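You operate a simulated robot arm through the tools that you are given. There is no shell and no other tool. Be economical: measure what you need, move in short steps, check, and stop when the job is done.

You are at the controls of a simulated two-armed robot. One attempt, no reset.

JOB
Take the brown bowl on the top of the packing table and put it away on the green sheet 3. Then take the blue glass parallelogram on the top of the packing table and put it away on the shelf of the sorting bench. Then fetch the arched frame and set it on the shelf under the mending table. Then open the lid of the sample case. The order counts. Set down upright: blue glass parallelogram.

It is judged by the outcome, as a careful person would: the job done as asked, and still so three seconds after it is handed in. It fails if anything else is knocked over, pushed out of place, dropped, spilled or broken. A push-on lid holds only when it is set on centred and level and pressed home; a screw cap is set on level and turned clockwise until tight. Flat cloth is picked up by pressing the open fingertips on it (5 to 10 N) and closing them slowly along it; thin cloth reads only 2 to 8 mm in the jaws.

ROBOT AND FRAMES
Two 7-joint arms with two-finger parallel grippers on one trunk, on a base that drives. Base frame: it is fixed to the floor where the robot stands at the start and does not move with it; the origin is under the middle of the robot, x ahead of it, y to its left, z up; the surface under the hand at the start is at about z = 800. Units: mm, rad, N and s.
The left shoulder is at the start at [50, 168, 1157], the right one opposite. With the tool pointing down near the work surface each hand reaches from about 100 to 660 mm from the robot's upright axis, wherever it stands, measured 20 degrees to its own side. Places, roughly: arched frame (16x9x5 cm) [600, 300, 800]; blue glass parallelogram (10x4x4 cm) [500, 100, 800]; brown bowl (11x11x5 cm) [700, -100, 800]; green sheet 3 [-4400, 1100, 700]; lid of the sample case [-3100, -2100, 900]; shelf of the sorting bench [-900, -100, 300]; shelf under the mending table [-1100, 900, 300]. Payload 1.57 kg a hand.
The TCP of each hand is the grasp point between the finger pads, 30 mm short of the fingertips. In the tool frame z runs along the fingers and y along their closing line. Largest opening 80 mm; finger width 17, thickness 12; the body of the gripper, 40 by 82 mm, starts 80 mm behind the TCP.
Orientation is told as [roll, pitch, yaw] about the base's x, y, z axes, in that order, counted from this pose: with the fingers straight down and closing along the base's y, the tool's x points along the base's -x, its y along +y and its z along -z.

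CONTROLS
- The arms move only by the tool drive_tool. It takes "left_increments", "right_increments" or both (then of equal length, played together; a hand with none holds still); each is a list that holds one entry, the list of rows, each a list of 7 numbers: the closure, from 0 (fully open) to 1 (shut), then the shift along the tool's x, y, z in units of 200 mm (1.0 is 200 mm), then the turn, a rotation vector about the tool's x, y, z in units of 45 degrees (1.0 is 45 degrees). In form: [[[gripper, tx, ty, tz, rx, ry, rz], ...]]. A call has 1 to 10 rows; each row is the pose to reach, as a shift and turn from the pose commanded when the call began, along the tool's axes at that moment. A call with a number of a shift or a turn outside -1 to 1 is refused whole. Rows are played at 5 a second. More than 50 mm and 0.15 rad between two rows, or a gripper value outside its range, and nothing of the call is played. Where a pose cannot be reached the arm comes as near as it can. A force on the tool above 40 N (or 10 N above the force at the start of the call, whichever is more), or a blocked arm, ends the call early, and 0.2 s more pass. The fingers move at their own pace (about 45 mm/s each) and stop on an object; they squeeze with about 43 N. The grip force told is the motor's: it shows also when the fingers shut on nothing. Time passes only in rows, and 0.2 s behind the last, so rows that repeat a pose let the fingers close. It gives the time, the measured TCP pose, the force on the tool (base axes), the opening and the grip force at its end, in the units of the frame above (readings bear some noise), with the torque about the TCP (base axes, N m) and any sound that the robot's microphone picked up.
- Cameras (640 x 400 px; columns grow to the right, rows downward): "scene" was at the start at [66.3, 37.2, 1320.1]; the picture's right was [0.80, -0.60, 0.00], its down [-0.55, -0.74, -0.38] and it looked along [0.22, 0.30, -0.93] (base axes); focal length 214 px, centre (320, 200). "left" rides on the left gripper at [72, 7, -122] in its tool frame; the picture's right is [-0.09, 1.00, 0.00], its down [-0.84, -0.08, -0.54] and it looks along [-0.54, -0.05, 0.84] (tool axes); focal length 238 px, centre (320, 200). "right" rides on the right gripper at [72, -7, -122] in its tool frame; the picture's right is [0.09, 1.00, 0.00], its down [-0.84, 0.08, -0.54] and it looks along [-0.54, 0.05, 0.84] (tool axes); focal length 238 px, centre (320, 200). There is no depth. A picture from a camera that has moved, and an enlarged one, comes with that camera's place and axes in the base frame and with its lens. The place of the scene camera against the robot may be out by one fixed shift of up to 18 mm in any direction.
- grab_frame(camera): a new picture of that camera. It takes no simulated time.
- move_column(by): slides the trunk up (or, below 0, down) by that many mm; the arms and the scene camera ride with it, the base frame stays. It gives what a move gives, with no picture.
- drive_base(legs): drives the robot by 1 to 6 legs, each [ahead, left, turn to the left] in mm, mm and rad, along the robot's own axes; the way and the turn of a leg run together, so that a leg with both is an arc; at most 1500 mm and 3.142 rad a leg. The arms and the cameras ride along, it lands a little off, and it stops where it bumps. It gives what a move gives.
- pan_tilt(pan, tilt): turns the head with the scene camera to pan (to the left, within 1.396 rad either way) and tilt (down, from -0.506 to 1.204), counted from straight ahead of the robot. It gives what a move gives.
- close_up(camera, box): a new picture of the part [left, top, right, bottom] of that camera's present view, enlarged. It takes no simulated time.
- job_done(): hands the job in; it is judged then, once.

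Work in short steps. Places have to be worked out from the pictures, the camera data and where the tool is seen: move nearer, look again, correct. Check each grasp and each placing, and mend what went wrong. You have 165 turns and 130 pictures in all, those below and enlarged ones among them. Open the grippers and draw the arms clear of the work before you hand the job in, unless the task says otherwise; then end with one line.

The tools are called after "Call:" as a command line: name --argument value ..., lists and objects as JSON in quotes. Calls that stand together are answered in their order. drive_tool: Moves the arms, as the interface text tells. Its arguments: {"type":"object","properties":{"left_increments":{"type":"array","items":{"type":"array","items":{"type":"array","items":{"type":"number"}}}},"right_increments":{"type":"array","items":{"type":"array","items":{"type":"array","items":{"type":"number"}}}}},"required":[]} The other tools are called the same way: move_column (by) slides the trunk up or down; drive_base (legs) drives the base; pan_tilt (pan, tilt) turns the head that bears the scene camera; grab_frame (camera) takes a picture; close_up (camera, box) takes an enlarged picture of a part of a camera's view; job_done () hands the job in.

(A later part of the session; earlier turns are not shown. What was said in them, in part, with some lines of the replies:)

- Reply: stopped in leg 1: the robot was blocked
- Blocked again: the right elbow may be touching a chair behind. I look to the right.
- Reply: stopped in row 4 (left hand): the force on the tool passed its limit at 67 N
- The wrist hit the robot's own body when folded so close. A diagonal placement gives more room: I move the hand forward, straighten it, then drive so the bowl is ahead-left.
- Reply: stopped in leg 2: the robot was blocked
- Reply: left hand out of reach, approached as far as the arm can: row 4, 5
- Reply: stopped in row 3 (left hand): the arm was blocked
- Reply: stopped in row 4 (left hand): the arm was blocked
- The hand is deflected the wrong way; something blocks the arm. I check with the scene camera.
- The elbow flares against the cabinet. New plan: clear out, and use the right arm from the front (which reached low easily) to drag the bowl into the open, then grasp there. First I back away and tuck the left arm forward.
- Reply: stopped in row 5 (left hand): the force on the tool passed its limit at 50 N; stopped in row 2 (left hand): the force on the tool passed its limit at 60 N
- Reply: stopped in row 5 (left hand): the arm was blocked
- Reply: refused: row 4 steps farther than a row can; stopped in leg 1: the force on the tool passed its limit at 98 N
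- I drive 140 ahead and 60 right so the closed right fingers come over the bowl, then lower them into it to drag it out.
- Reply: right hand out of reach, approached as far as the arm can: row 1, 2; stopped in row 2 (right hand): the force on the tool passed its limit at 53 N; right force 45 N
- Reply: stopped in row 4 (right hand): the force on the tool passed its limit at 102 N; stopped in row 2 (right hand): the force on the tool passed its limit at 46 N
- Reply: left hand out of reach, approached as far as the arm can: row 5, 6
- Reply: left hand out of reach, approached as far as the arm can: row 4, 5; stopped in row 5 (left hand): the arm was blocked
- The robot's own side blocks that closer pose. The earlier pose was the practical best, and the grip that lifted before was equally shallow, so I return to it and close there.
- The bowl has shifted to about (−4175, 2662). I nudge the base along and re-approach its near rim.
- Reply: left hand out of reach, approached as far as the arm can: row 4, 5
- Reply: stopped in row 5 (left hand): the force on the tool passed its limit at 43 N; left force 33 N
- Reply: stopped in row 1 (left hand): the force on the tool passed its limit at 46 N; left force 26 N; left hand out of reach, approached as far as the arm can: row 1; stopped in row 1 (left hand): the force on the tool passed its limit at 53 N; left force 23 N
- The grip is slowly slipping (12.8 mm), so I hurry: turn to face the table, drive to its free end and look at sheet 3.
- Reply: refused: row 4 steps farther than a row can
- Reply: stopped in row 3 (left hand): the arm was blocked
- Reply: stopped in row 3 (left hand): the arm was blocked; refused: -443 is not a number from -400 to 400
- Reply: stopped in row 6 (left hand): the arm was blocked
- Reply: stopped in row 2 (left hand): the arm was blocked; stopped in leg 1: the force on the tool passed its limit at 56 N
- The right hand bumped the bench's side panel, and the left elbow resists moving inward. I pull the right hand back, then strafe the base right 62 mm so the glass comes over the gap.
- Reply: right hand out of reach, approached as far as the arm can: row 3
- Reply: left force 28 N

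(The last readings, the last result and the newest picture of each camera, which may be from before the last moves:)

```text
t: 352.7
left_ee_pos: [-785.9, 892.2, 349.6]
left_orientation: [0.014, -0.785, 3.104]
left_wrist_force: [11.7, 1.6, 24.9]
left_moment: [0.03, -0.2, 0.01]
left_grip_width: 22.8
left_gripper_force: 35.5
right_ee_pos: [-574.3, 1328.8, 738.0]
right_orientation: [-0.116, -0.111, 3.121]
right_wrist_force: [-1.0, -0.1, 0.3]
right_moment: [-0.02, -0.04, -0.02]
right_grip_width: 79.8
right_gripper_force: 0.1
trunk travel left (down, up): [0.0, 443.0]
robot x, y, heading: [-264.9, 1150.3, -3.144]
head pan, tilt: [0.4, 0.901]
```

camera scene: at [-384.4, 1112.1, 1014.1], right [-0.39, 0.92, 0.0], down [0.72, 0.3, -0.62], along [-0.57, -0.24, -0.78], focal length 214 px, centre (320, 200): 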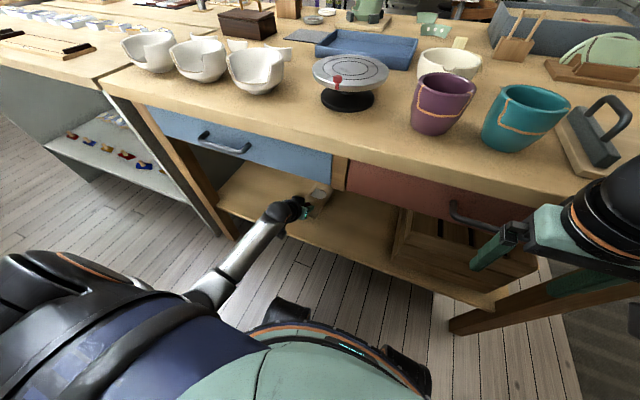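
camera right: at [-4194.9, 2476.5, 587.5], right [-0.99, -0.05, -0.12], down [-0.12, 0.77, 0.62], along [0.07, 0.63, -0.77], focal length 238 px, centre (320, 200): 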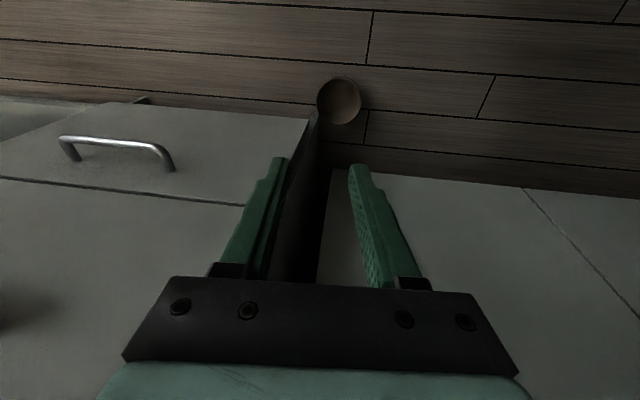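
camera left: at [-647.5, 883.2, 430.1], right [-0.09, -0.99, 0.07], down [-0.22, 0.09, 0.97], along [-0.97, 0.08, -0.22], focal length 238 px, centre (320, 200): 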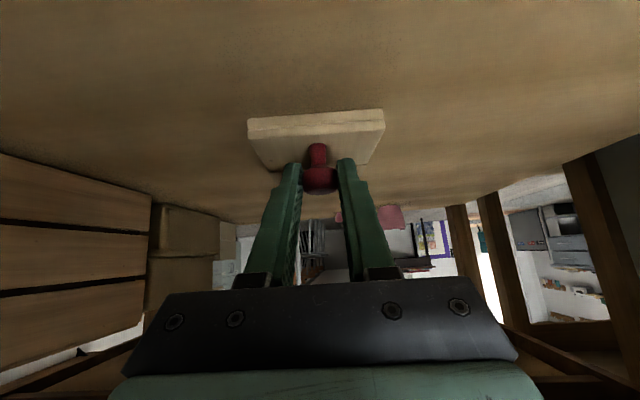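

Contact (25 N). I relieve slightly, open, withdraw along the tool axis, and look.

Call:
drive_tool --left_increments '[[[1, -0.012, 0, -0.012, 0, 0, 0], [0.8, -0.012, 0, -0.012, 0, 0, 0], [0.6, -0.012, 0, -0.012, 0, 0, 0], [0.3, -0.012, 0, -0.012, 0, 0, 0], [0.3, -0.012, 0, -0.1, 0, 0, 0], [0.3, -0.012, 0, -0.3, 0, 0, 0]]]'

Call:
grab_frame --camera "left"

```text
t: 354.1
left_ee_pos: [-743.5, 889.9, 389.8]
left_orientation: [0.015, -0.776, 3.104]
left_wrist_force: [-0.2, -0.4, 0.1]
left_moment: [0.0, -0.01, -0.01]
left_grip_width: 56.3
left_gripper_force: 0.1
right_ee_pos: [-575.0, 1329.6, 736.8]
right_orientation: [-0.116, -0.108, 3.12]
right_wrist_force: [-0.5, -0.3, -0.1]
right_moment: [0.01, -0.02, 0.01]
right_grip_width: 80.1
right_gripper_force: 0.0
trunk travel left (down, up): [0.0, 443.0]
robot x, y, heading: [-270.4, 1150.4, -3.142]
head pan, tilt: [0.4, 0.901]
```

```text
20 pictures are left
camera left: at [-607.3, 879.9, 426.6], right [-0.09, -0.99, 0.07], down [-0.22, 0.09, 0.97], along [-0.97, 0.08, -0.22], focal length 238 px, centre (320, 200)
```

left: 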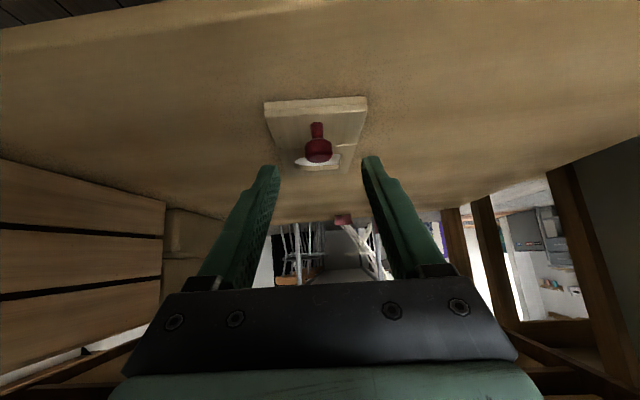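

The arched frame rests fully on the shelf. Last: the sample case lid near (−3100, −2100). I back out, raise the trunk, and strafe to the corridor on the other side.

Call:
drive_base --legs '[[-270, 0, 0]]'

Call:
move_column --by 400

Call:
drive_base --legs '[[0, 1100, 0], [0, 1150, 0]]'

Call:
pan_tilt --pan 0.3 --tilt 0.4

Call:
grab_frame --camera "scene"

```text
t: 356.1
left_ee_pos: [-474.0, 890.4, 388.9]
left_orientation: [0.014, -0.777, 3.103]
left_wrist_force: [-0.2, 1.0, 0.2]
left_moment: [0.03, -0.01, 0.01]
left_grip_width: 56.0
left_gripper_force: 0.2
right_ee_pos: [-303.2, 1328.7, 737.1]
right_orientation: [-0.116, -0.108, 3.119]
right_wrist_force: [-0.1, 0.7, 0.3]
right_moment: [-0.02, 0.0, 0.0]
right_grip_width: 79.9
right_gripper_force: 0.0
trunk travel left (down, up): [0.0, 443.0]
robot x, y, heading: [6.0, 1151.0, 3.139]
head pan, tilt: [0.4, 0.901]
```

```text
t: 359.9
left_ee_pos: [-474.5, 892.5, 789.9]
left_orientation: [0.014, -0.776, 3.101]
left_wrist_force: [0.2, -0.1, -0.3]
left_moment: [0.0, 0.04, 0.01]
left_grip_width: 56.0
left_gripper_force: 0.0
right_ee_pos: [-301.9, 1329.2, 1137.6]
right_orientation: [-0.117, -0.108, 3.12]
right_wrist_force: [0.2, -1.0, 0.3]
right_moment: [-0.02, -0.01, 0.01]
right_grip_width: 80.3
right_gripper_force: 0.1
trunk travel left (down, up): [-400.0, 43.0]
robot x, y, heading: [4.7, 1148.5, 3.142]
head pan, tilt: [0.4, 0.901]
```

```text
t: 379.7
left_ee_pos: [-462.6, -1362.4, 790.3]
left_orientation: [0.013, -0.776, 3.119]
left_wrist_force: [0.7, 0.1, -0.1]
left_moment: [-0.01, 0.0, -0.01]
left_grip_width: 56.1
left_gripper_force: 0.1
right_ee_pos: [-298.5, -919.7, 1137.5]
right_orientation: [-0.117, -0.108, 3.135]
right_wrist_force: [-0.1, 0.3, 0.8]
right_moment: [0.04, 0.0, 0.03]
right_grip_width: 80.1
right_gripper_force: 0.1
trunk travel left (down, up): [-400.0, 43.0]
robot x, y, heading: [7.4, -1098.8, -3.126]
head pan, tilt: [0.4, 0.901]
```

```text
t: 380.7
left_ee_pos: [-462.6, -1361.9, 789.5]
left_orientation: [0.013, -0.776, 3.119]
left_wrist_force: [0.7, -0.1, -0.1]
left_moment: [0.02, -0.02, 0.01]
left_grip_width: 56.1
left_gripper_force: 0.1
right_ee_pos: [-298.4, -919.7, 1136.3]
right_orientation: [-0.116, -0.109, 3.136]
right_wrist_force: [-0.3, -0.2, -0.3]
right_moment: [-0.03, 0.01, 0.0]
right_grip_width: 80.0
right_gripper_force: 0.1
trunk travel left (down, up): [-400.0, 43.0]
robot x, y, heading: [8.8, -1095.9, -3.126]
head pan, tilt: [0.3, 0.4]
```

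```text
19 pictures are left
camera scene: at [-124.4, -1132.1, 1457.1], right [-0.31, 0.95, 0.0], down [0.37, 0.12, -0.92], along [-0.88, -0.29, -0.39], focal length 214 px, centre (320, 200)
```

scene: 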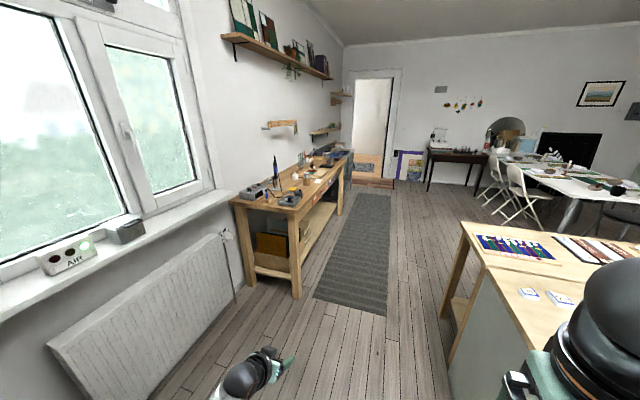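

The corridor is clear. I drive 3.1 m along it and turn left to face the grey bench.

Call:
drive_base --legs '[[1040, 0, 0], [1040, 0, 0], [1030, 0, 0], [0, 0, 1.555]]'

Call:
pan_tilt --pan 0.0 --tilt 0.6

Call:
grab_frame --camera "scene"

```text
t: 399.6
left_ee_pos: [-2827.7, -1577.8, 789.1]
left_orientation: [0.014, -0.774, -1.626]
left_wrist_force: [-0.1, 0.2, -0.4]
left_moment: [-0.02, 0.0, -0.01]
left_grip_width: 56.1
left_gripper_force: 0.0
right_ee_pos: [-3262.6, -1398.4, 1136.9]
right_orientation: [-0.119, -0.108, -1.607]
right_wrist_force: [-0.4, 0.8, -0.6]
right_moment: [-0.05, -0.05, 0.02]
right_grip_width: 79.9
right_gripper_force: 0.0
trunk travel left (down, up): [-400.0, 43.0]
robot x, y, heading: [-3079.3, -1098.8, -1.592]
head pan, tilt: [0.3, 0.4]
```

```text
t: 400.4
left_ee_pos: [-2828.1, -1578.3, 789.7]
left_orientation: [0.013, -0.774, -1.629]
left_wrist_force: [0.4, -0.4, -0.3]
left_moment: [0.0, 0.0, -0.02]
left_grip_width: 55.9
left_gripper_force: 0.1
right_ee_pos: [-3262.5, -1399.3, 1137.5]
right_orientation: [-0.116, -0.108, -1.61]
right_wrist_force: [0.2, -0.4, -0.4]
right_moment: [0.02, 0.03, 0.0]
right_grip_width: 80.0
right_gripper_force: 0.0
trunk travel left (down, up): [-400.0, 43.0]
robot x, y, heading: [-3079.1, -1095.5, -1.589]
head pan, tilt: [0.0, 0.6]
```

```text
18 pictures are left
camera scene: at [-3088.3, -1232.6, 1438.9], right [-1.0, 0.02, 0.0], down [0.01, 0.56, -0.83], along [-0.01, -0.83, -0.56], focal length 214 px, centre (320, 200)
```

scene: 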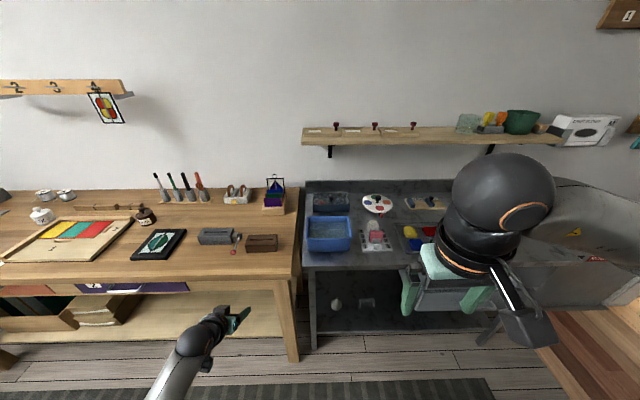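

Call:
close_up --camera "scene" --box '[270, 160, 450, 272]'

```text
3.56 times, centred on (360, 216) of scene
camera zoom: at [-3088.3, -1232.6, 1438.9], right [-1.0, 0.02, 0.0], down [0.01, 0.56, -0.83], along [-0.01, -0.83, -0.56], focal length 763 px, centre (178, 143)
```

zoom: 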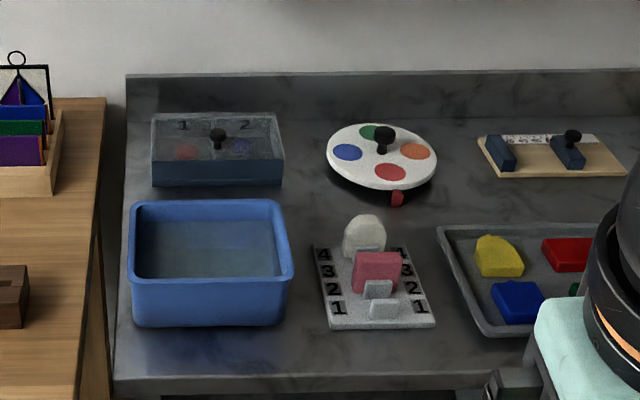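

The sample case is the dark box with the clear, back-hinged lid and black knob, its knob near (−3146, −2019). I raise and extend the left hand, then move the base so it comes in front of the knob.

Call:
move_column --by 43

Call:
drive_tool --left_increments '[[[0.3, -0.17, 0, -0.07, 0, 0, 0], [0.2, -0.34, 0, -0.14, 0, 0, 0], [0, -0.51, 0, -0.21, 0, 0, 0], [0, -0.68, 0, -0.28, 0, 0, 0], [0, -0.84, 0, -0.35, 0, 0, 0]]]'

Call:
drive_base --legs '[[0, -300, 0.02], [260, 0, 0]]'

Call:
grab_frame --camera "left"

```text
t: 401.3
left_ee_pos: [-2826.1, -1580.1, 832.7]
left_orientation: [0.014, -0.776, -1.625]
left_wrist_force: [-0.6, 0.1, -0.7]
left_moment: [0.0, 0.01, 0.0]
left_grip_width: 56.1
left_gripper_force: 0.1
right_ee_pos: [-3262.8, -1400.5, 1179.1]
right_orientation: [-0.118, -0.107, -1.611]
right_wrist_force: [0.1, 1.1, 0.6]
right_moment: [0.02, 0.01, 0.02]
right_grip_width: 79.9
right_gripper_force: 0.0
trunk travel left (down, up): [-443.0, 0.0]
robot x, y, heading: [-3080.9, -1092.5, -1.589]
head pan, tilt: [0.0, 0.6]
```

```text
t: 402.5
left_ee_pos: [-2831.1, -1651.3, 1000.4]
left_orientation: [0.014, -0.775, -1.629]
left_wrist_force: [-0.2, 0.3, 0.1]
left_moment: [-0.01, 0.01, 0.03]
left_grip_width: 80.0
left_gripper_force: 0.1
right_ee_pos: [-3261.9, -1400.2, 1179.4]
right_orientation: [-0.116, -0.108, -1.61]
right_wrist_force: [0.0, -0.6, 0.0]
right_moment: [-0.02, 0.02, -0.02]
right_grip_width: 80.1
right_gripper_force: 0.1
trunk travel left (down, up): [-443.0, 0.0]
robot x, y, heading: [-3074.8, -1096.9, -1.589]
head pan, tilt: [0.0, 0.6]
```

```text
t: 407.2
left_ee_pos: [-3130.4, -1899.1, 999.4]
left_orientation: [0.015, -0.776, -1.609]
left_wrist_force: [0.2, -0.1, -0.1]
left_moment: [0.04, 0.01, -0.02]
left_grip_width: 80.0
left_gripper_force: 0.0
right_ee_pos: [-3564.9, -1656.0, 1179.5]
right_orientation: [-0.117, -0.106, -1.591]
right_wrist_force: [0.8, -0.6, -0.5]
right_moment: [0.03, -0.06, 0.0]
right_grip_width: 79.7
right_gripper_force: 0.0
trunk travel left (down, up): [-443.0, 0.0]
robot x, y, heading: [-3386.6, -1351.7, -1.569]
head pan, tilt: [0.0, 0.6]
```

```text
16 pictures are left
camera left: at [-3118.9, -1762.3, 1036.6], right [0.99, -0.1, 0.07], down [-0.09, -0.22, 0.97], along [-0.08, -0.97, -0.22], focal length 238 px, centre (320, 200)
```

left: 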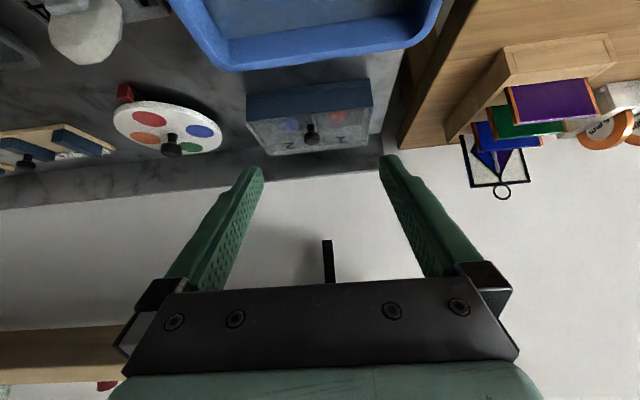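

I drive 90 mm closer and take a second view for triangulating the knob.

Call:
drive_base --legs '[[90, -12, 0]]'

Call:
grab_frame --camera "left"

```text
t: 408.3
left_ee_pos: [-3142.3, -1989.6, 1000.0]
left_orientation: [0.015, -0.775, -1.61]
left_wrist_force: [0.2, 0.7, 0.1]
left_moment: [0.0, -0.04, -0.02]
left_grip_width: 80.2
left_gripper_force: 0.1
right_ee_pos: [-3578.1, -1745.6, 1179.3]
right_orientation: [-0.118, -0.106, -1.593]
right_wrist_force: [-0.2, -0.6, -0.4]
right_moment: [0.01, 0.03, 0.04]
right_grip_width: 80.0
right_gripper_force: 0.0
trunk travel left (down, up): [-443.0, 0.0]
robot x, y, heading: [-3398.6, -1435.1, -1.576]
head pan, tilt: [0.0, 0.6]
```

```text
15 pictures are left
camera left: at [-3131.3, -1853.3, 1036.5], right [0.99, -0.1, 0.07], down [-0.09, -0.22, 0.97], along [-0.08, -0.97, -0.22], focal length 238 px, centre (320, 200)
```

left: 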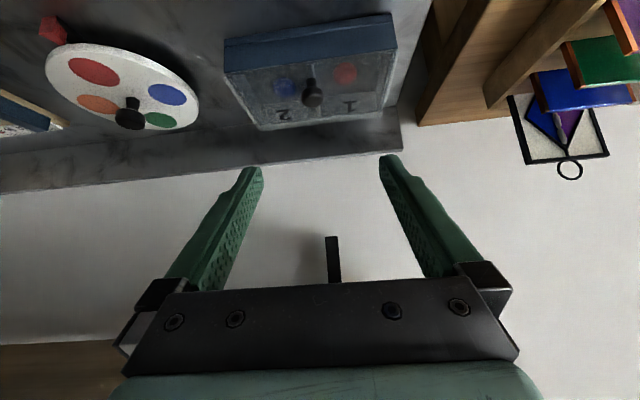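

Triangulated: the knob is at (−3152, −2100, 857) and the lid spans y −2066…−2190, hinged at the back. I drive 50 mm closer and bring the hand most of the way to the knob.

Call:
drive_base --legs '[[50, 0, 0]]'

Call:
drive_tool --left_increments '[[[0, 0.07, -0.01, 0.14, 0, 0, 0], [0, 0.14, -0.02, 0.28, 0, 0, 0], [0, 0.2, -0.03, 0.4, 0, 0, 0], [0, 0.25, -0.04, 0.5, 0, 0, 0], [0, 0.25, -0.04, 0.5, 0, 0, 0]]]'

Call:
grab_frame --camera "left"

```text
t: 409.3
left_ee_pos: [-3142.1, -2039.2, 999.0]
left_orientation: [0.015, -0.774, -1.611]
left_wrist_force: [-0.6, -0.6, -0.2]
left_moment: [0.04, 0.03, 0.03]
left_grip_width: 79.8
left_gripper_force: 0.0
right_ee_pos: [-3577.4, -1795.6, 1179.1]
right_orientation: [-0.116, -0.107, -1.591]
right_wrist_force: [0.3, 0.5, 0.5]
right_moment: [0.04, 0.0, 0.03]
right_grip_width: 80.2
right_gripper_force: 0.1
trunk travel left (down, up): [-443.0, 0.0]
robot x, y, heading: [-3399.9, -1488.2, -1.574]
head pan, tilt: [0.0, 0.6]
```

```text
t: 410.5
left_ee_pos: [-3152.0, -2072.3, 894.1]
left_orientation: [0.016, -0.778, -1.613]
left_wrist_force: [0.9, -0.6, 0.2]
left_moment: [-0.05, 0.0, 0.02]
left_grip_width: 80.1
left_gripper_force: 0.0
right_ee_pos: [-3577.9, -1794.9, 1179.7]
right_orientation: [-0.117, -0.108, -1.592]
right_wrist_force: [-0.1, -0.2, 0.3]
right_moment: [0.0, 0.04, 0.01]
right_grip_width: 80.0
right_gripper_force: 0.0
trunk travel left (down, up): [-443.0, 0.0]
robot x, y, heading: [-3400.5, -1484.1, -1.574]
head pan, tilt: [0.0, 0.6]
```

```text
14 pictures are left
camera left: at [-3140.8, -1935.6, 930.5], right [0.99, -0.1, 0.07], down [-0.09, -0.21, 0.97], along [-0.08, -0.97, -0.22], focal length 238 px, centre (320, 200)
```

left: 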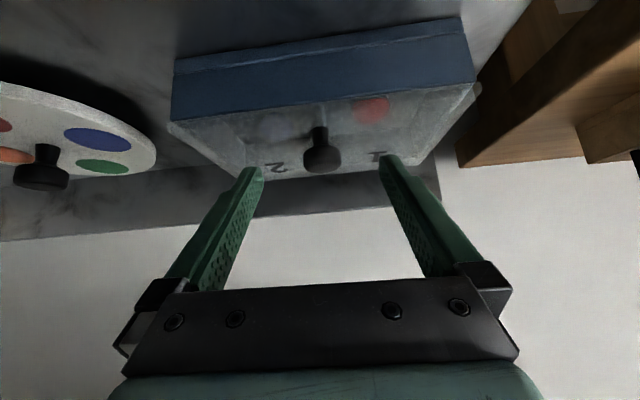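

The knob is centred between the fingers. Final approach of 31 mm and close.

Call:
drive_tool --left_increments '[[[0, 0.015, 0, 0.08, 0, 0, 0], [0, 0.03, 0, 0.15, 0, 0, 0], [0.4, 0.03, 0, 0.15, 0, 0, 0], [0.8, 0.03, 0, 0.15, 0, 0, 0], [1, 0.03, 0, 0.15, 0, 0, 0], [1, 0.03, 0, 0.15, 0, 0, 0], [1, 0.03, 0, 0.15, 0, 0, 0]]]'

Call:
grab_frame --camera "left"

```text
t: 412.1
left_ee_pos: [-3150.6, -2091.6, 879.5]
left_orientation: [0.022, -0.803, -1.616]
left_wrist_force: [-6.0, -1.2, 31.4]
left_moment: [0.03, 0.32, -0.08]
left_grip_width: 16.5
left_gripper_force: 14.4
right_ee_pos: [-3579.4, -1792.4, 1179.7]
right_orientation: [-0.116, -0.111, -1.593]
right_wrist_force: [-0.8, 0.8, -1.0]
right_moment: [-0.01, -0.01, -0.02]
right_grip_width: 79.9
right_gripper_force: 0.0
trunk travel left (down, up): [-443.0, 0.0]
robot x, y, heading: [-3397.4, -1487.4, -1.568]
head pan, tilt: [0.0, 0.6]
```

```text
13 pictures are left
camera left: at [-3138.9, -1954.5, 912.5], right [0.99, -0.09, 0.08], down [-0.1, -0.19, 0.98], along [-0.08, -0.98, -0.2], focal length 238 px, centre (320, 200)
```

left: 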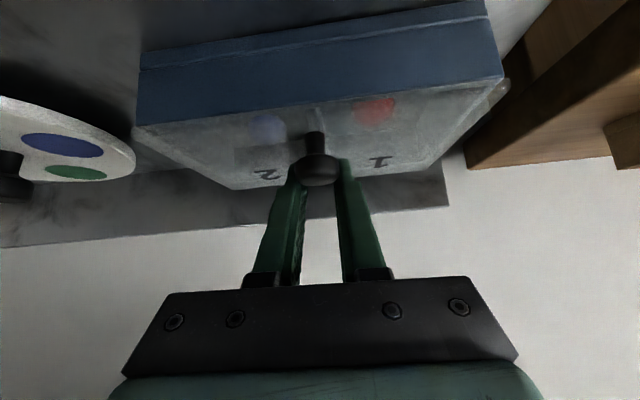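

The fingertips touched the lid (31 N), so I rise 10 mm to relieve it and let the grip settle on the knob.

Call:
drive_tool --left_increments '[[[1, -0.035, 0, -0.036, 0, 0, 0], [1, -0.035, 0, -0.036, 0, 0, 0], [1, -0.035, 0, -0.036, 0, 0, 0]]]'

```text
t: 412.9
left_ee_pos: [-3149.3, -2093.7, 881.9]
left_orientation: [0.017, -0.791, -1.612]
left_wrist_force: [4.7, -25.1, 11.9]
left_moment: [-0.01, -0.11, 0.0]
left_grip_width: 0.0
left_gripper_force: 21.5
right_ee_pos: [-3578.2, -1795.3, 1180.3]
right_orientation: [-0.117, -0.106, -1.591]
right_wrist_force: [1.1, -0.4, 0.1]
right_moment: [0.01, 0.03, -0.01]
right_grip_width: 79.8
right_gripper_force: 0.1
trunk travel left (down, up): [-443.0, 0.0]
robot x, y, heading: [-3401.1, -1485.2, -1.572]
head pan, tilt: [0.0, 0.6]
```

The fingers slipped off the knob and shut. I look before retrying.

Call:
close_up --camera "left" --box '[220, 90, 420, 230]'

```text
2.86 times, centred on (320, 160) of left
camera zoom: at [-3138.3, -1956.9, 916.7], right [0.99, -0.09, 0.08], down [-0.1, -0.2, 0.98], along [-0.08, -0.98, -0.21], focal length 681 px, centre (320, 314)
```

zoom: 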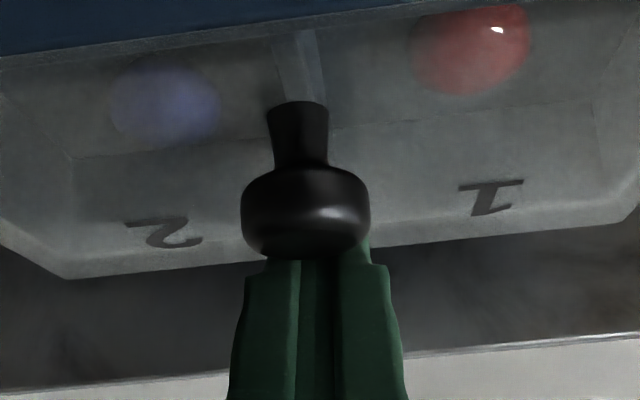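

The knob is nearer than computed: ball at about (−3149, −2078, 870), with the fingers closed behind it. I rise, move back 26 mm, open, descend onto it and close.

Call:
drive_tool --left_increments '[[[1, -0.0525, 0, -0.0536, 0, 0, 0], [1, -0.1225, 0, -0.125, 0, 0, 0], [0.5, -0.0295, 0, -0.216, 0, 0, 0], [0, -0.0295, 0, -0.216, 0, 0, 0], [0, -0.0295, 0, -0.216, 0, 0, 0], [0, 0.0405, 0, -0.1446, 0, 0, 0], [0, 0.1, 0, -0.084, 0, 0, 0], [0, 0.1, 0, -0.084, 0, 0, 0]]]'

Call:
close_up --camera "left" --box '[220, 90, 420, 230]'

```text
t: 414.7
left_ee_pos: [-3150.1, -2063.4, 880.6]
left_orientation: [0.011, -0.785, -1.609]
left_wrist_force: [1.2, 4.0, 13.5]
left_moment: [-0.1, 0.56, -0.15]
left_grip_width: 79.0
left_gripper_force: 0.1
right_ee_pos: [-3578.4, -1792.8, 1180.5]
right_orientation: [-0.117, -0.11, -1.591]
right_wrist_force: [0.1, 0.8, -0.4]
right_moment: [0.0, 0.01, 0.0]
right_grip_width: 80.2
right_gripper_force: 0.0
trunk travel left (down, up): [-443.0, 0.0]
robot x, y, heading: [-3397.1, -1485.4, -1.574]
head pan, tilt: [0.0, 0.6]
```

```text
2.86 times, centred on (320, 160) of left
camera zoom: at [-3140.2, -1926.1, 915.6], right [0.99, -0.09, 0.07], down [-0.09, -0.21, 0.97], along [-0.08, -0.97, -0.21], focal length 681 px, centre (320, 314)
```

zoom: 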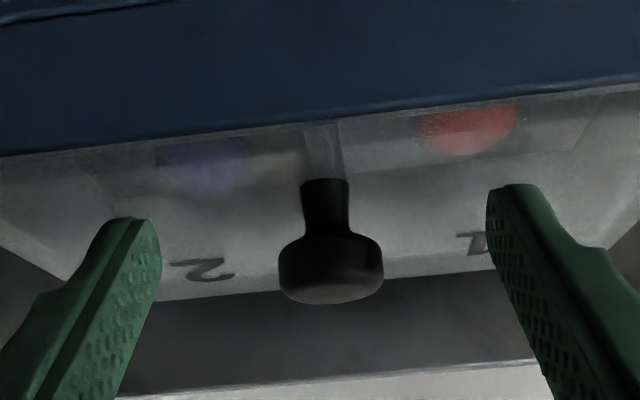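

Now the ball lies squarely between the pads. I relieve 4 mm and close.

Call:
drive_tool --left_increments '[[[0.3, -0.014, 0, -0.0143, 0, 0, 0], [0.6, -0.014, 0, -0.0143, 0, 0, 0], [0.9, -0.014, 0, -0.0143, 0, 0, 0], [1, -0.014, 0, -0.0143, 0, 0, 0], [1, -0.014, 0, -0.0143, 0, 0, 0], [1, -0.014, 0, -0.0143, 0, 0, 0]]]'

```text
t: 416.1
left_ee_pos: [-3148.0, -2061.0, 879.8]
left_orientation: [0.017, -0.775, -1.611]
left_wrist_force: [4.1, 0.4, 4.5]
left_moment: [0.01, -0.12, 0.06]
left_grip_width: 23.3
left_gripper_force: 29.1
right_ee_pos: [-3577.8, -1794.1, 1180.1]
right_orientation: [-0.117, -0.108, -1.591]
right_wrist_force: [-0.4, 0.4, -0.3]
right_moment: [0.02, 0.02, 0.04]
right_grip_width: 80.0
right_gripper_force: 0.0
trunk travel left (down, up): [-443.0, 0.0]
robot x, y, heading: [-3399.2, -1488.6, -1.567]
head pan, tilt: [0.0, 0.6]
```

The knob is gripped (23 mm). I lift along an arc about the back hinge to about 40° and check.

Call:
drive_tool --left_increments '[[[1, -0.0765, 0, -0.042, 0, 0, 0], [1, -0.159, 0, -0.0707, 0, 0, 0], [1, -0.2445, 0, -0.0846, 0, 0, 0], [1, -0.332, 0, -0.083, 0, 0, 0], [1, -0.332, 0, -0.083, 0, 0, 0]]]'

Call:
grab_frame --camera "left"

```text
t: 417.3
left_ee_pos: [-3149.5, -2098.5, 936.8]
left_orientation: [0.016, -0.769, -1.61]
left_wrist_force: [11.7, 6.8, -8.3]
left_moment: [1.14, -0.24, 0.11]
left_grip_width: 23.2
left_gripper_force: 35.5
right_ee_pos: [-3576.3, -1794.8, 1179.6]
right_orientation: [-0.118, -0.108, -1.591]
right_wrist_force: [0.4, -0.1, 0.2]
right_moment: [0.03, 0.01, 0.0]
right_grip_width: 80.0
right_gripper_force: 0.0
trunk travel left (down, up): [-443.0, 0.0]
robot x, y, heading: [-3396.7, -1484.2, -1.571]
head pan, tilt: [0.0, 0.6]
```

```text
10 pictures are left
camera left: at [-3138.5, -1961.4, 973.6], right [0.99, -0.09, 0.07], down [-0.09, -0.22, 0.97], along [-0.07, -0.97, -0.23], focal length 238 px, centre (320, 200)
```

left: 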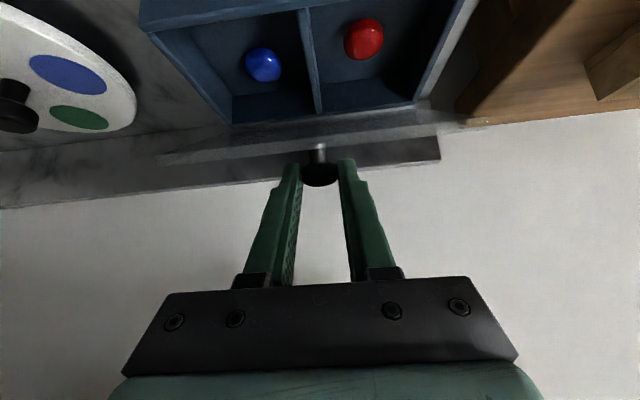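

It opens on a back hinge. I continue the arc past vertical while turning the hand more upright.

Call:
drive_tool --left_increments '[[[1, -0.085, 0, 0.0165, 0, 0.08, 0], [1, -0.17, 0, 0.048, 0, 0.17, 0], [1, -0.25, 0, 0.095, 0, 0.25, 0], [1, -0.311, 0, 0.14, 0, 0.33, 0], [1, -0.363, 0, 0.194, 0, 0.4, 0], [1, -0.408, 0, 0.26, 0, 0.45, 0], [1, -0.408, 0, 0.26, 0, 0.45, 0]]]'

Call:
grab_frame --camera "left"

```text
t: 419.1
left_ee_pos: [-3150.3, -2093.0, 940.5]
left_orientation: [0.026, -0.387, -1.605]
left_wrist_force: [-3.8, 13.2, 22.9]
left_moment: [-0.49, 0.11, -0.07]
left_grip_width: 23.2
left_gripper_force: 35.9
left hand out of reach, approached as far as the arm can: row 6
right_ee_pos: [-3578.6, -1715.4, 1190.9]
right_orientation: [-0.113, -0.141, -1.584]
right_wrist_force: [-0.3, 0.1, -0.2]
right_moment: [0.01, 0.0, 0.02]
right_grip_width: 80.0
right_gripper_force: 0.0
trunk travel left (down, up): [-443.0, 0.0]
robot x, y, heading: [-3400.4, -1436.5, -1.563]
head pan, tilt: [0.0, 0.6]
stopped in row 7 (left hand): the arm was blocked; the commanded pose is now the measured one
```

```text
9 pictures are left
camera left: at [-3141.7, -1979.9, 1025.8], right [0.99, -0.11, 0.06], down [-0.11, -0.57, 0.82], along [-0.06, -0.82, -0.58], focal length 238 px, centre (320, 200)
```

left: 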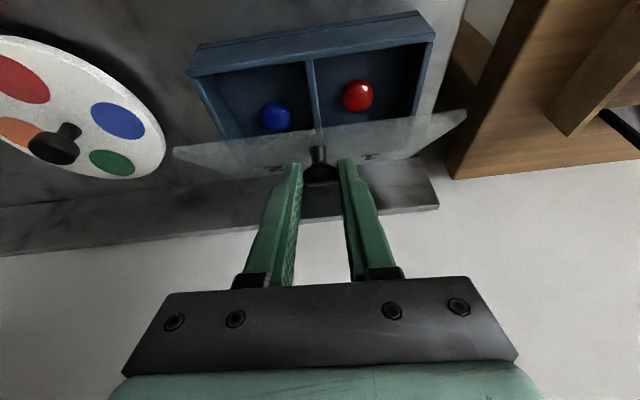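

The robot was pushed back about 50 mm, so something blocked the arm, possibly the wall shelf above. I take a scene look.

Call:
grab_frame --camera "scene"

```text
8 pictures are left
camera scene: at [-3410.7, -1533.2, 1487.0], right [-1.0, -0.01, 0.0], down [0.0, 0.54, -0.84], along [0.01, -0.84, -0.54], focal length 214 px, centre (320, 200)
```

scene: 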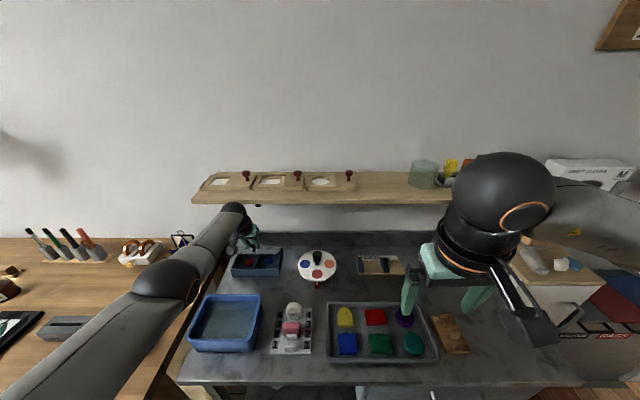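

The wrist had come up against the wall shelf's front edge. I continue the arc with the hand kept more forward-pitched (about 38° from vertical) so the wrist stays clear in front of the shelf.

Call:
drive_tool --left_increments '[[[1, -0.03, 0, -0.01, 0, -0.05, 0], [1, -0.072, 0, -0.0225, 0, -0.106, 0], [1, -0.1535, 0, -0.031, 0, -0.208, 0], [1, -0.218, 0, -0.027, 0, -0.297, 0], [1, -0.275, 0, -0.015, 0, -0.348, 0], [1, -0.3, 0, -0.008, 0, -0.348, 0]]]'

Call:
grab_frame --camera "left"

```text
t: 420.1
left_ee_pos: [-3149.2, -2158.3, 935.4]
left_orientation: [0.03, -0.601, -1.615]
left_wrist_force: [-1.4, 8.4, 30.6]
left_moment: [0.46, -0.01, 0.02]
left_grip_width: 22.1
left_gripper_force: 35.0
right_ee_pos: [-3577.9, -1745.9, 1180.2]
right_orientation: [-0.117, -0.11, -1.588]
right_wrist_force: [0.4, -0.9, 0.3]
right_moment: [0.01, 0.01, -0.06]
right_grip_width: 79.6
right_gripper_force: 0.0
trunk travel left (down, up): [-443.0, 0.0]
robot x, y, heading: [-3399.5, -1437.0, -1.569]
head pan, tilt: [0.0, 0.6]
stopped in row 5 (left hand): the force on the tool passed its limit at 105 N (the readings are from after the stop); the commanded pose is now the measured one
```

```text
7 pictures are left
camera left: at [-3140.1, -2029.6, 995.6], right [0.99, -0.1, 0.08], down [-0.11, -0.38, 0.92], along [-0.07, -0.92, -0.39], focal length 238 px, centre (320, 200)
```

left: 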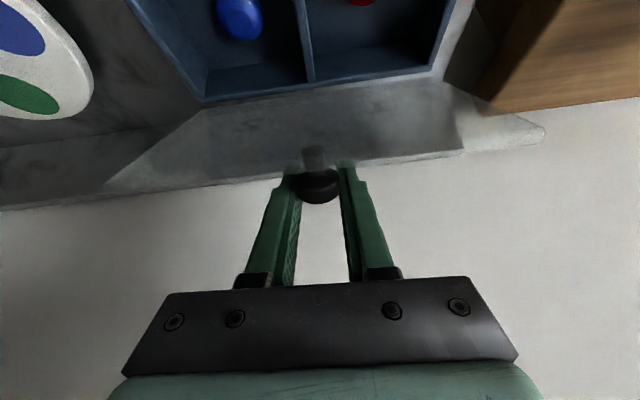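

The lid is now about 75° open. Near the top the knob moves horizontally, so I relieve slightly upward and use the base to push 45 mm further back.

Call:
drive_tool --left_increments '[[[1, -0.03, 0, -0.012, 0, 0, 0], [1, -0.03, 0, -0.012, 0, 0, 0]]]'

Call:
drive_base --legs '[[40, 0, 0]]'

Call:
grab_frame --camera "left"

```text
t: 420.7
left_ee_pos: [-3149.7, -2156.4, 934.7]
left_orientation: [0.03, -0.592, -1.616]
left_wrist_force: [1.7, 2.5, 27.4]
left_moment: [-0.21, 0.0, -0.02]
left_grip_width: 21.6
left_gripper_force: 34.1
right_ee_pos: [-3577.6, -1743.5, 1180.7]
right_orientation: [-0.117, -0.11, -1.589]
right_wrist_force: [0.4, 0.6, -0.6]
right_moment: [-0.02, -0.02, 0.01]
right_grip_width: 79.9
right_gripper_force: 0.0
trunk travel left (down, up): [-443.0, 0.0]
robot x, y, heading: [-3398.9, -1439.3, -1.57]
head pan, tilt: [0.0, 0.6]
```

```text
t: 421.6
left_ee_pos: [-3150.5, -2173.0, 922.7]
left_orientation: [0.026, -0.563, -1.615]
left_wrist_force: [0.2, -0.1, 0.1]
left_moment: [-0.02, 0.0, 0.03]
left_grip_width: 0.1
left_gripper_force: 21.2
right_ee_pos: [-3577.0, -1766.5, 1178.6]
right_orientation: [-0.116, -0.106, -1.587]
right_wrist_force: [0.0, -0.4, -0.3]
right_moment: [0.0, 0.01, 0.01]
right_grip_width: 80.0
right_gripper_force: 0.0
trunk travel left (down, up): [-443.0, 0.0]
robot x, y, heading: [-3400.6, -1457.0, -1.568]
head pan, tilt: [0.0, 0.6]
stopped in leg 1: the force on the tool passed its limit at 106 N (the readings are from after the stop); the commanded pose is now the measured one
```

```text
6 pictures are left
camera left: at [-3140.8, -2047.0, 987.0], right [0.99, -0.11, 0.07], down [-0.11, -0.42, 0.9], along [-0.07, -0.9, -0.43], focal length 238 px, centre (320, 200)
```

left: 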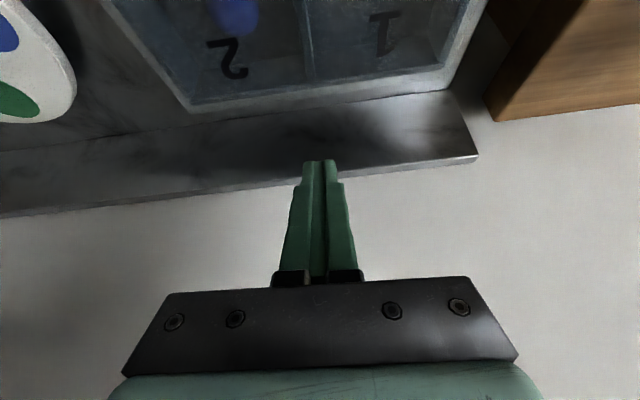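

The knob slipped out as the fingertips met the back wall, and the lid fell shut. New plan: the left hand lifts the lid by the knob to about 55° and the right hand's closed fingers push it from the inside past vertical. First I withdraw the left hand and begin orienting the right.

Call:
drive_tool --left_increments '[[[1, -0.04, 0, -0.063, 0, 0, 0], [1, 0.1, 0, -0.17, 0, 0, 0], [0.7, 0.26, 0, -0.265, 0, 0, 0], [0.3, 0.425, 0, -0.357, 0, 0, 0], [0, 0.425, 0, -0.357, 0, 0, 0]]]' --right_increments '[[[0.5, -0.1, 0, 0.1, 0, 0, -0.128], [1, -0.2, 0, 0.2, 0, 0, -0.256], [1, -0.3, 0, 0.3, 0, 0, -0.384], [1, -0.4, 0, 0.4, 0, 0, -0.512], [1, -0.5, 0, 0.5, 0, 0, -0.64]]]'

Call:
drive_tool --right_increments '[[[1, 0, 0, 0, 0, -0.18, 0], [1, 0, 0, 0, 0, -0.36, 0], [1, 0, 0, 0, 0, -0.54, 0], [1, 0, 0, 0, 0, -0.72, 0], [1, 0, 0, 0, 0, -0.9, 0]]]'

Call:
drive_base --legs '[[0, 80, 0]]'

```text
t: 422.8
left_ee_pos: [-3147.2, -2060.2, 937.1]
left_orientation: [0.028, -0.561, -1.611]
left_wrist_force: [0.5, -0.1, -0.4]
left_moment: [-0.03, 0.03, 0.02]
left_grip_width: 63.8
left_gripper_force: 0.0
right_ee_pos: [-3590.3, -1877.5, 1091.7]
right_orientation: [-0.152, -0.039, -1.086]
right_wrist_force: [0.0, -1.2, 0.1]
right_moment: [0.02, -0.04, -0.03]
right_grip_width: 0.0
right_gripper_force: 13.7
trunk travel left (down, up): [-443.0, 0.0]
robot x, y, heading: [-3399.3, -1461.3, -1.569]
head pan, tilt: [0.0, 0.6]
```

```text
t: 424.0
left_ee_pos: [-3147.4, -2061.7, 938.5]
left_orientation: [0.028, -0.562, -1.615]
left_wrist_force: [-0.6, 1.1, -0.7]
left_moment: [-0.01, 0.02, -0.02]
left_grip_width: 80.1
left_gripper_force: 0.1
right_ee_pos: [-3592.2, -1875.0, 1091.7]
right_orientation: [-0.21, -0.737, -0.954]
right_wrist_force: [-0.4, 0.4, 0.0]
right_moment: [0.05, -0.01, 0.03]
right_grip_width: 0.0
right_gripper_force: 21.4
trunk travel left (down, up): [-443.0, 0.0]
robot x, y, heading: [-3397.4, -1456.1, -1.564]
head pan, tilt: [0.0, 0.6]
```

```text
t: 425.4
left_ee_pos: [-3065.8, -2061.2, 938.6]
left_orientation: [0.026, -0.56, -1.613]
left_wrist_force: [-1.1, -0.5, 0.3]
left_moment: [0.02, 0.02, 0.01]
left_grip_width: 79.9
left_gripper_force: 0.1
right_ee_pos: [-3510.4, -1875.0, 1091.4]
right_orientation: [-0.209, -0.734, -0.953]
right_wrist_force: [-0.3, 1.1, 0.7]
right_moment: [0.02, 0.04, 0.0]
right_grip_width: 0.2
right_gripper_force: 20.5
trunk travel left (down, up): [-443.0, 0.0]
robot x, y, heading: [-3318.4, -1460.5, -1.571]
head pan, tilt: [0.0, 0.6]
```

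Robot is now at x≈−3318. I bring the left hand back over the knob at the proven grasp pose.

Call:
drive_tool --left_increments '[[[0, 0, -0.2, 0, 0, -0.13, 0], [0, 0, -0.415, 0, 0, -0.27, 0], [0, 0.075, -0.415, 0.12, 0, -0.27, 0], [0, 0.145, -0.415, 0.232, 0, -0.27, 0], [0, 0.145, -0.415, 0.232, 0, -0.27, 0]]]'

Call:
close_up --camera "left" --box '[220, 90, 420, 230]'

```text
t: 426.6
left_ee_pos: [-3148.3, -2061.2, 881.7]
left_orientation: [0.031, -0.774, -1.623]
left_wrist_force: [0.0, -0.6, -0.2]
left_moment: [0.03, 0.01, -0.02]
left_grip_width: 80.0
left_gripper_force: 0.1
right_ee_pos: [-3511.6, -1875.8, 1091.9]
right_orientation: [-0.21, -0.734, -0.954]
right_wrist_force: [0.2, -0.3, -1.2]
right_moment: [0.0, -0.04, 0.02]
right_grip_width: 0.2
right_gripper_force: 21.2
trunk travel left (down, up): [-443.0, 0.0]
robot x, y, heading: [-3316.2, -1456.2, -1.57]
head pan, tilt: [0.0, 0.6]
```

```text
2.86 times, centred on (320, 160) of left
camera zoom: at [-3137.5, -1923.9, 918.7], right [0.99, -0.09, 0.09], down [-0.11, -0.22, 0.97], along [-0.07, -0.97, -0.22], focal length 681 px, centre (320, 314)
```

zoom: 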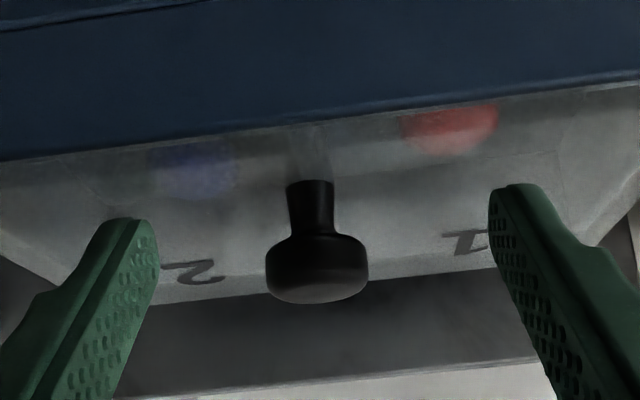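

Same pose as the earlier good grip. I close and lift to about 54° with the left hand, while the right hand travels halfway to its staging point.

Call:
drive_tool --left_increments '[[[0.4, 0, 0, 0, 0, 0, 0], [0.8, 0, 0, 0, 0, 0, 0], [1, 0, 0, 0, 0, 0, 0], [1, 0, 0, 0, 0, 0, 0], [1, 0, 0, 0, 0, 0, 0], [1, -0.0765, 0, -0.042, 0, 0, 0], [1, -0.1755, 0, -0.075, 0, 0, 0], [1, -0.28, 0, -0.086, 0, 0, 0], [1, -0.375, 0, -0.077, 0, 0, 0], [1, -0.451, 0, -0.056, 0, 0, 0]]]' --right_increments '[[[1, -0.025, 0.05, 0.07, 0, 0, 0], [1, -0.05, 0.1, 0.14, 0, 0, 0], [1, -0.075, 0.15, 0.21, 0, 0, 0], [1, -0.1, 0.2, 0.28, 0, 0, 0], [1, -0.125, 0.25, 0.35, 0, 0, 0], [1, -0.15, 0.3, 0.42, 0, 0, 0], [1, -0.175, 0.35, 0.49, 0, 0, 0], [1, -0.2, 0.4, 0.56, 0, 0, 0], [1, -0.225, 0.45, 0.63, 0, 0, 0], [1, -0.255, 0.497, 0.697, 0, 0, 0]]]'

```text
t: 428.8
left_ee_pos: [-3150.4, -2114.4, 951.5]
left_orientation: [0.036, -0.772, -1.622]
left_wrist_force: [0.0, 7.2, -6.0]
left_moment: [0.98, 0.02, -0.06]
left_grip_width: 23.3
left_gripper_force: 35.7
right_ee_pos: [-3371.6, -1952.7, 1010.5]
right_orientation: [-0.208, -0.735, -0.954]
right_wrist_force: [0.0, 0.7, -0.8]
right_moment: [-0.03, 0.01, -0.01]
right_grip_width: 0.0
right_gripper_force: 21.0
trunk travel left (down, up): [-443.0, 0.0]
robot x, y, heading: [-3316.9, -1458.7, -1.57]
head pan, tilt: [0.0, 0.6]
```

Lid held at about 54°. Now bring the right fingertips to the front of the lid's right half.

Call:
drive_tool --right_increments '[[[1, -0.05, 0.1, 0.14, 0, 0, 0], [1, -0.1, 0.2, 0.28, 0, 0, 0], [1, -0.15, 0.3, 0.42, 0, 0, 0], [1, -0.2, 0.4, 0.56, 0, 0, 0], [1, -0.251, 0.4925, 0.7, 0, 0, 0], [1, -0.251, 0.4925, 0.7, 0, 0, 0]]]'

Call:
grab_frame --camera "right"

```text
t: 430.2
left_ee_pos: [-3150.0, -2115.3, 949.9]
left_orientation: [0.034, -0.771, -1.621]
left_wrist_force: [8.1, 6.3, -5.7]
left_moment: [0.82, -0.26, 0.21]
left_grip_width: 23.2
left_gripper_force: 35.5
right_ee_pos: [-3235.2, -2034.2, 928.3]
right_orientation: [-0.21, -0.735, -0.956]
right_wrist_force: [1.0, -0.7, 0.1]
right_moment: [0.01, -0.02, 0.02]
right_grip_width: 0.0
right_gripper_force: 21.4
trunk travel left (down, up): [-443.0, 0.0]
robot x, y, heading: [-3319.2, -1458.6, -1.573]
head pan, tilt: [0.0, 0.6]
```

```text
4 pictures are left
camera right: at [-3296.0, -1912.4, 969.1], right [0.84, 0.51, -0.22], down [0.31, -0.12, 0.94], along [0.45, -0.85, -0.26], focal length 238 px, centre (320, 200)
```

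right: 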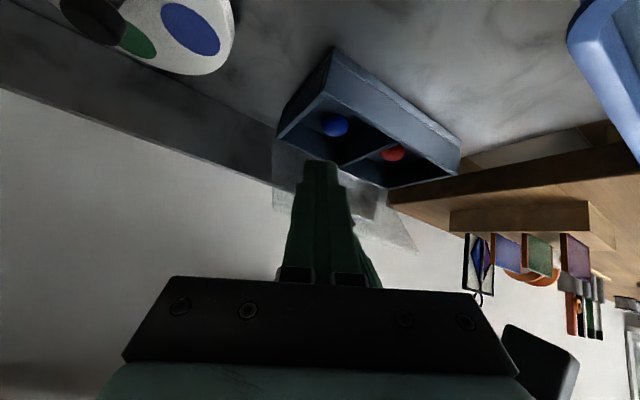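

The right fingertips are in front of the lid's inner face. I advance them 58 mm to touch it, then open the left hand and withdraw it back and up.

Call:
drive_tool --right_increments '[[[1, -0.06, -0.045, 0.06, 0, 0, 0], [1, -0.12, -0.09, 0.12, 0, 0, 0], [1, -0.1925, -0.135, 0.172, 0, 0, 0], [1, -0.1925, -0.135, 0.172, 0, 0, 0], [1, -0.1925, -0.135, 0.172, 0, 0, 0], [1, -0.1925, -0.135, 0.172, 0, 0, 0], [1, -0.1925, -0.135, 0.172, 0, 0, 0], [1, -0.1925, -0.135, 0.172, 0, 0, 0], [1, -0.1925, -0.135, 0.172, 0, 0, 0]]]' --left_increments '[[[1, 0, 0, 0, 0, 0, 0], [1, 0, 0, 0, 0, 0, 0], [1, 0, 0, 0, 0, 0, 0], [0.5, 0, 0, 0, 0, 0, 0], [0.2, 0, 0, 0, 0, 0, 0], [0.2, 0, 0, -0.08, 0, 0, 0], [0.2, 0, 0, -0.2, 0, 0, 0], [0.2, 0, 0, -0.38, 0, 0, 0], [0.2, 0, 0, -0.5, 0, 0, 0]]]'

```text
t: 432.2
left_ee_pos: [-3152.1, -2044.8, 1024.8]
left_orientation: [0.033, -0.773, -1.623]
left_wrist_force: [0.7, 0.1, 0.1]
left_moment: [0.0, -0.01, 0.03]
left_grip_width: 63.7
left_gripper_force: 0.1
right_ee_pos: [-3234.3, -2089.8, 931.8]
right_orientation: [-0.209, -0.735, -0.954]
right_wrist_force: [0.1, -0.2, -0.3]
right_moment: [0.02, 0.0, 0.0]
right_grip_width: 0.0
right_gripper_force: 21.5
trunk travel left (down, up): [-443.0, 0.0]
robot x, y, heading: [-3319.1, -1455.7, -1.566]
head pan, tilt: [0.0, 0.6]
```

Now push the right fingertips 70 mm further back and slightly up to carry the lid past vertical, then look.

Call:
drive_tool --right_increments '[[[1, -0.06, -0.04, 0.035, 0, 0, 0], [1, -0.12, -0.08, 0.075, 0, 0, 0], [1, -0.18, -0.12, 0.115, 0, 0, 0], [1, -0.225, -0.148, 0.15, 0, 0, 0], [1, -0.259, -0.17, 0.178, 0, 0, 0], [1, -0.259, -0.17, 0.178, 0, 0, 0]]]'

Call:
grab_frame --camera "left"

```text
t: 433.6
left_ee_pos: [-3151.9, -2045.0, 1023.9]
left_orientation: [0.032, -0.774, -1.622]
left_wrist_force: [0.3, -0.1, -0.1]
left_moment: [0.01, 0.01, 0.0]
left_grip_width: 64.2
left_gripper_force: 0.1
right_ee_pos: [-3241.5, -2134.4, 953.7]
right_orientation: [-0.209, -0.735, -0.955]
right_wrist_force: [0.2, -0.1, -0.1]
right_moment: [0.0, 0.04, 0.0]
right_grip_width: 0.0
right_gripper_force: 21.6
right hand out of reach, approached as far as the arm can: row 3, 4, 5, 6
trunk travel left (down, up): [-443.0, 0.0]
robot x, y, heading: [-3317.9, -1458.1, -1.57]
head pan, tilt: [0.0, 0.6]
```

```text
3 pictures are left
camera left: at [-3140.9, -1908.2, 1060.8], right [0.99, -0.09, 0.09], down [-0.11, -0.22, 0.97], along [-0.07, -0.97, -0.22], focal length 238 px, centre (320, 200)
```

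left: 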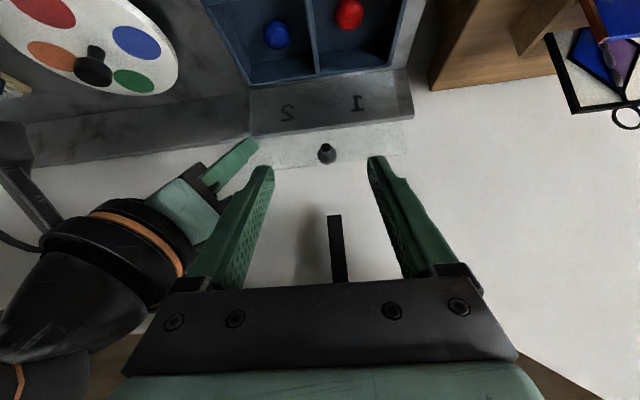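

The lid is standing open, with the compartments visible; the right finger reached its limit near vertical. I drive the base 28 mm ahead to push the lid surely past vertical.

Call:
drive_base --legs '[[28, 0, 0]]'

Call:
grab_frame --camera "left"

```text
t: 434.4
left_ee_pos: [-3151.2, -2074.1, 1023.5]
left_orientation: [0.032, -0.774, -1.622]
left_wrist_force: [1.6, 0.2, 0.0]
left_moment: [-0.03, 0.02, -0.03]
left_grip_width: 63.9
left_gripper_force: 0.1
right_ee_pos: [-3242.1, -2162.8, 952.4]
right_orientation: [-0.209, -0.736, -0.955]
right_wrist_force: [0.1, -0.9, -1.4]
right_moment: [-0.03, -0.01, 0.0]
right_grip_width: 0.1
right_gripper_force: 21.6
trunk travel left (down, up): [-443.0, 0.0]
robot x, y, heading: [-3318.1, -1483.0, -1.571]
head pan, tilt: [0.0, 0.6]
```

```text
2 pictures are left
camera left: at [-3141.0, -1936.7, 1060.5], right [0.99, -0.1, 0.09], down [-0.11, -0.22, 0.97], along [-0.07, -0.97, -0.23], focal length 238 px, centre (320, 200)
```

left: 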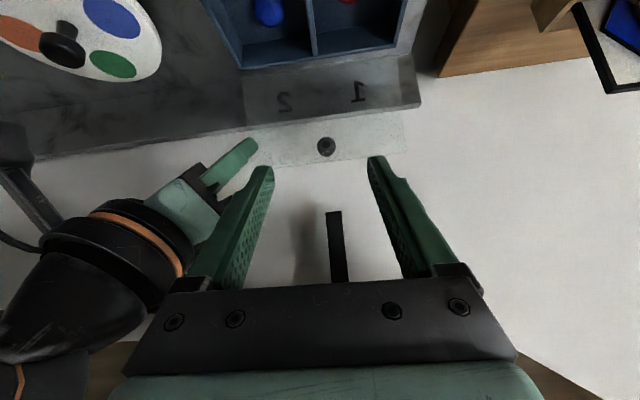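

The lid stayed put while I moved, so it is resting past vertical. I withdraw straight back and verify it stays open.

Call:
drive_base --legs '[[-130, 0, 0], [-250, 0, 0]]'

Call:
close_up --camera "scene" --box '[180, 150, 380, 290]'

```text
t: 437.1
left_ee_pos: [-3153.9, -1700.2, 1024.0]
left_orientation: [0.032, -0.775, -1.627]
left_wrist_force: [-0.2, 0.3, -0.7]
left_moment: [-0.01, 0.0, -0.03]
left_grip_width: 64.1
left_gripper_force: 0.1
right_ee_pos: [-3245.5, -1790.5, 952.1]
right_orientation: [-0.209, -0.737, -0.962]
right_wrist_force: [-0.8, -0.3, 0.3]
right_moment: [-0.02, -0.01, 0.0]
right_grip_width: 0.0
right_gripper_force: 21.2
trunk travel left (down, up): [-443.0, 0.0]
robot x, y, heading: [-3318.7, -1112.1, -1.574]
head pan, tilt: [0.0, 0.6]
```

```text
2.86 times, centred on (280, 220) of scene
camera zoom: at [-3326.0, -1249.3, 1481.7], right [-1.0, 0.0, 0.0], down [0.0, 0.56, -0.83], along [0.0, -0.83, -0.56], focal length 613 px, centre (434, 143)
```

zoom: 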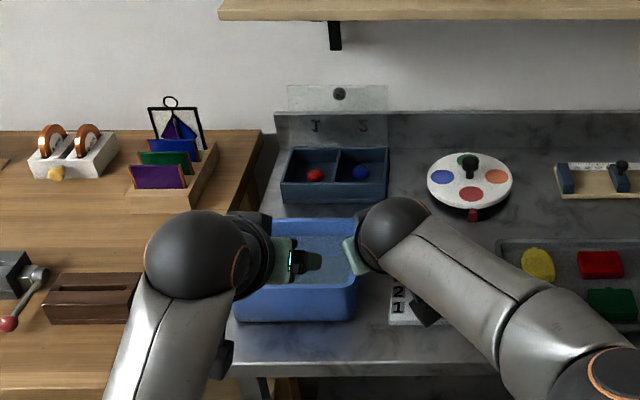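

The lid stands open, resting back. I open the right gripper and draw both arms clear.

Call:
drive_base --legs '[[-150, 0, 0]]'

Call:
drive_tool --right_increments '[[[0.5, 0, 0, 0, 0, 0, 0], [0, 0, 0, 0, 0, 0, 0], [0, 0, 0, 0, 0, 0, 0]]]' --left_increments '[[[0, 0, 0, 0, 0, 0, 0], [0, 0, 0, 0, 0, 0, 0], [0, 0, 0, 0, 0, 0, 0]]]'

Call:
job_done

```text
t: 438.4
left_ee_pos: [-3152.3, -1550.0, 1024.6]
left_orientation: [0.032, -0.774, -1.628]
left_wrist_force: [-0.4, 0.0, 1.2]
left_moment: [0.02, -0.02, -0.01]
left_grip_width: 64.0
left_gripper_force: 0.1
right_ee_pos: [-3242.8, -1640.0, 952.5]
right_orientation: [-0.21, -0.735, -0.958]
right_wrist_force: [0.1, -0.1, -0.3]
right_moment: [-0.01, -0.01, 0.02]
right_grip_width: 0.2
right_gripper_force: 21.5
trunk travel left (down, up): [-443.0, 0.0]
robot x, y, heading: [-3316.6, -961.3, -1.575]
head pan, tilt: [0.0, 0.6]
```

```text
t: 439.2
left_ee_pos: [-3152.2, -1550.8, 1023.1]
left_orientation: [0.033, -0.776, -1.628]
left_wrist_force: [-0.7, 0.0, 1.0]
left_moment: [0.02, -0.04, -0.01]
left_grip_width: 80.0
left_gripper_force: 0.1
right_ee_pos: [-3243.3, -1640.9, 952.3]
right_orientation: [-0.209, -0.734, -0.96]
right_wrist_force: [0.3, 0.5, 0.8]
right_moment: [0.02, -0.01, 0.0]
right_grip_width: 66.0
right_gripper_force: 0.0
trunk travel left (down, up): [-443.0, 0.0]
robot x, y, heading: [-3316.5, -965.6, -1.57]
head pan, tilt: [0.0, 0.6]
```

```text
The job is handed in.
```

All four tasks were done in the order asked and the job is handed in: the bowl is on sheet 3, the blue glass stands upright on the sorting bench shelf, the arched frame is on the mending table shelf, and the sample case lid is open. The bowl slipped from the gripper on the way and fell to the floor; I picked it up looking intact and placed it. While recovering it, the arms bumped a cabinet and its drawer fronts (and possibly a chair), and later the sorting bench's side panel and the wall shelf; nothing looked moved in the pictures I took, but I did not check each one afterwards. The case lid fell shut once before it stayed open.
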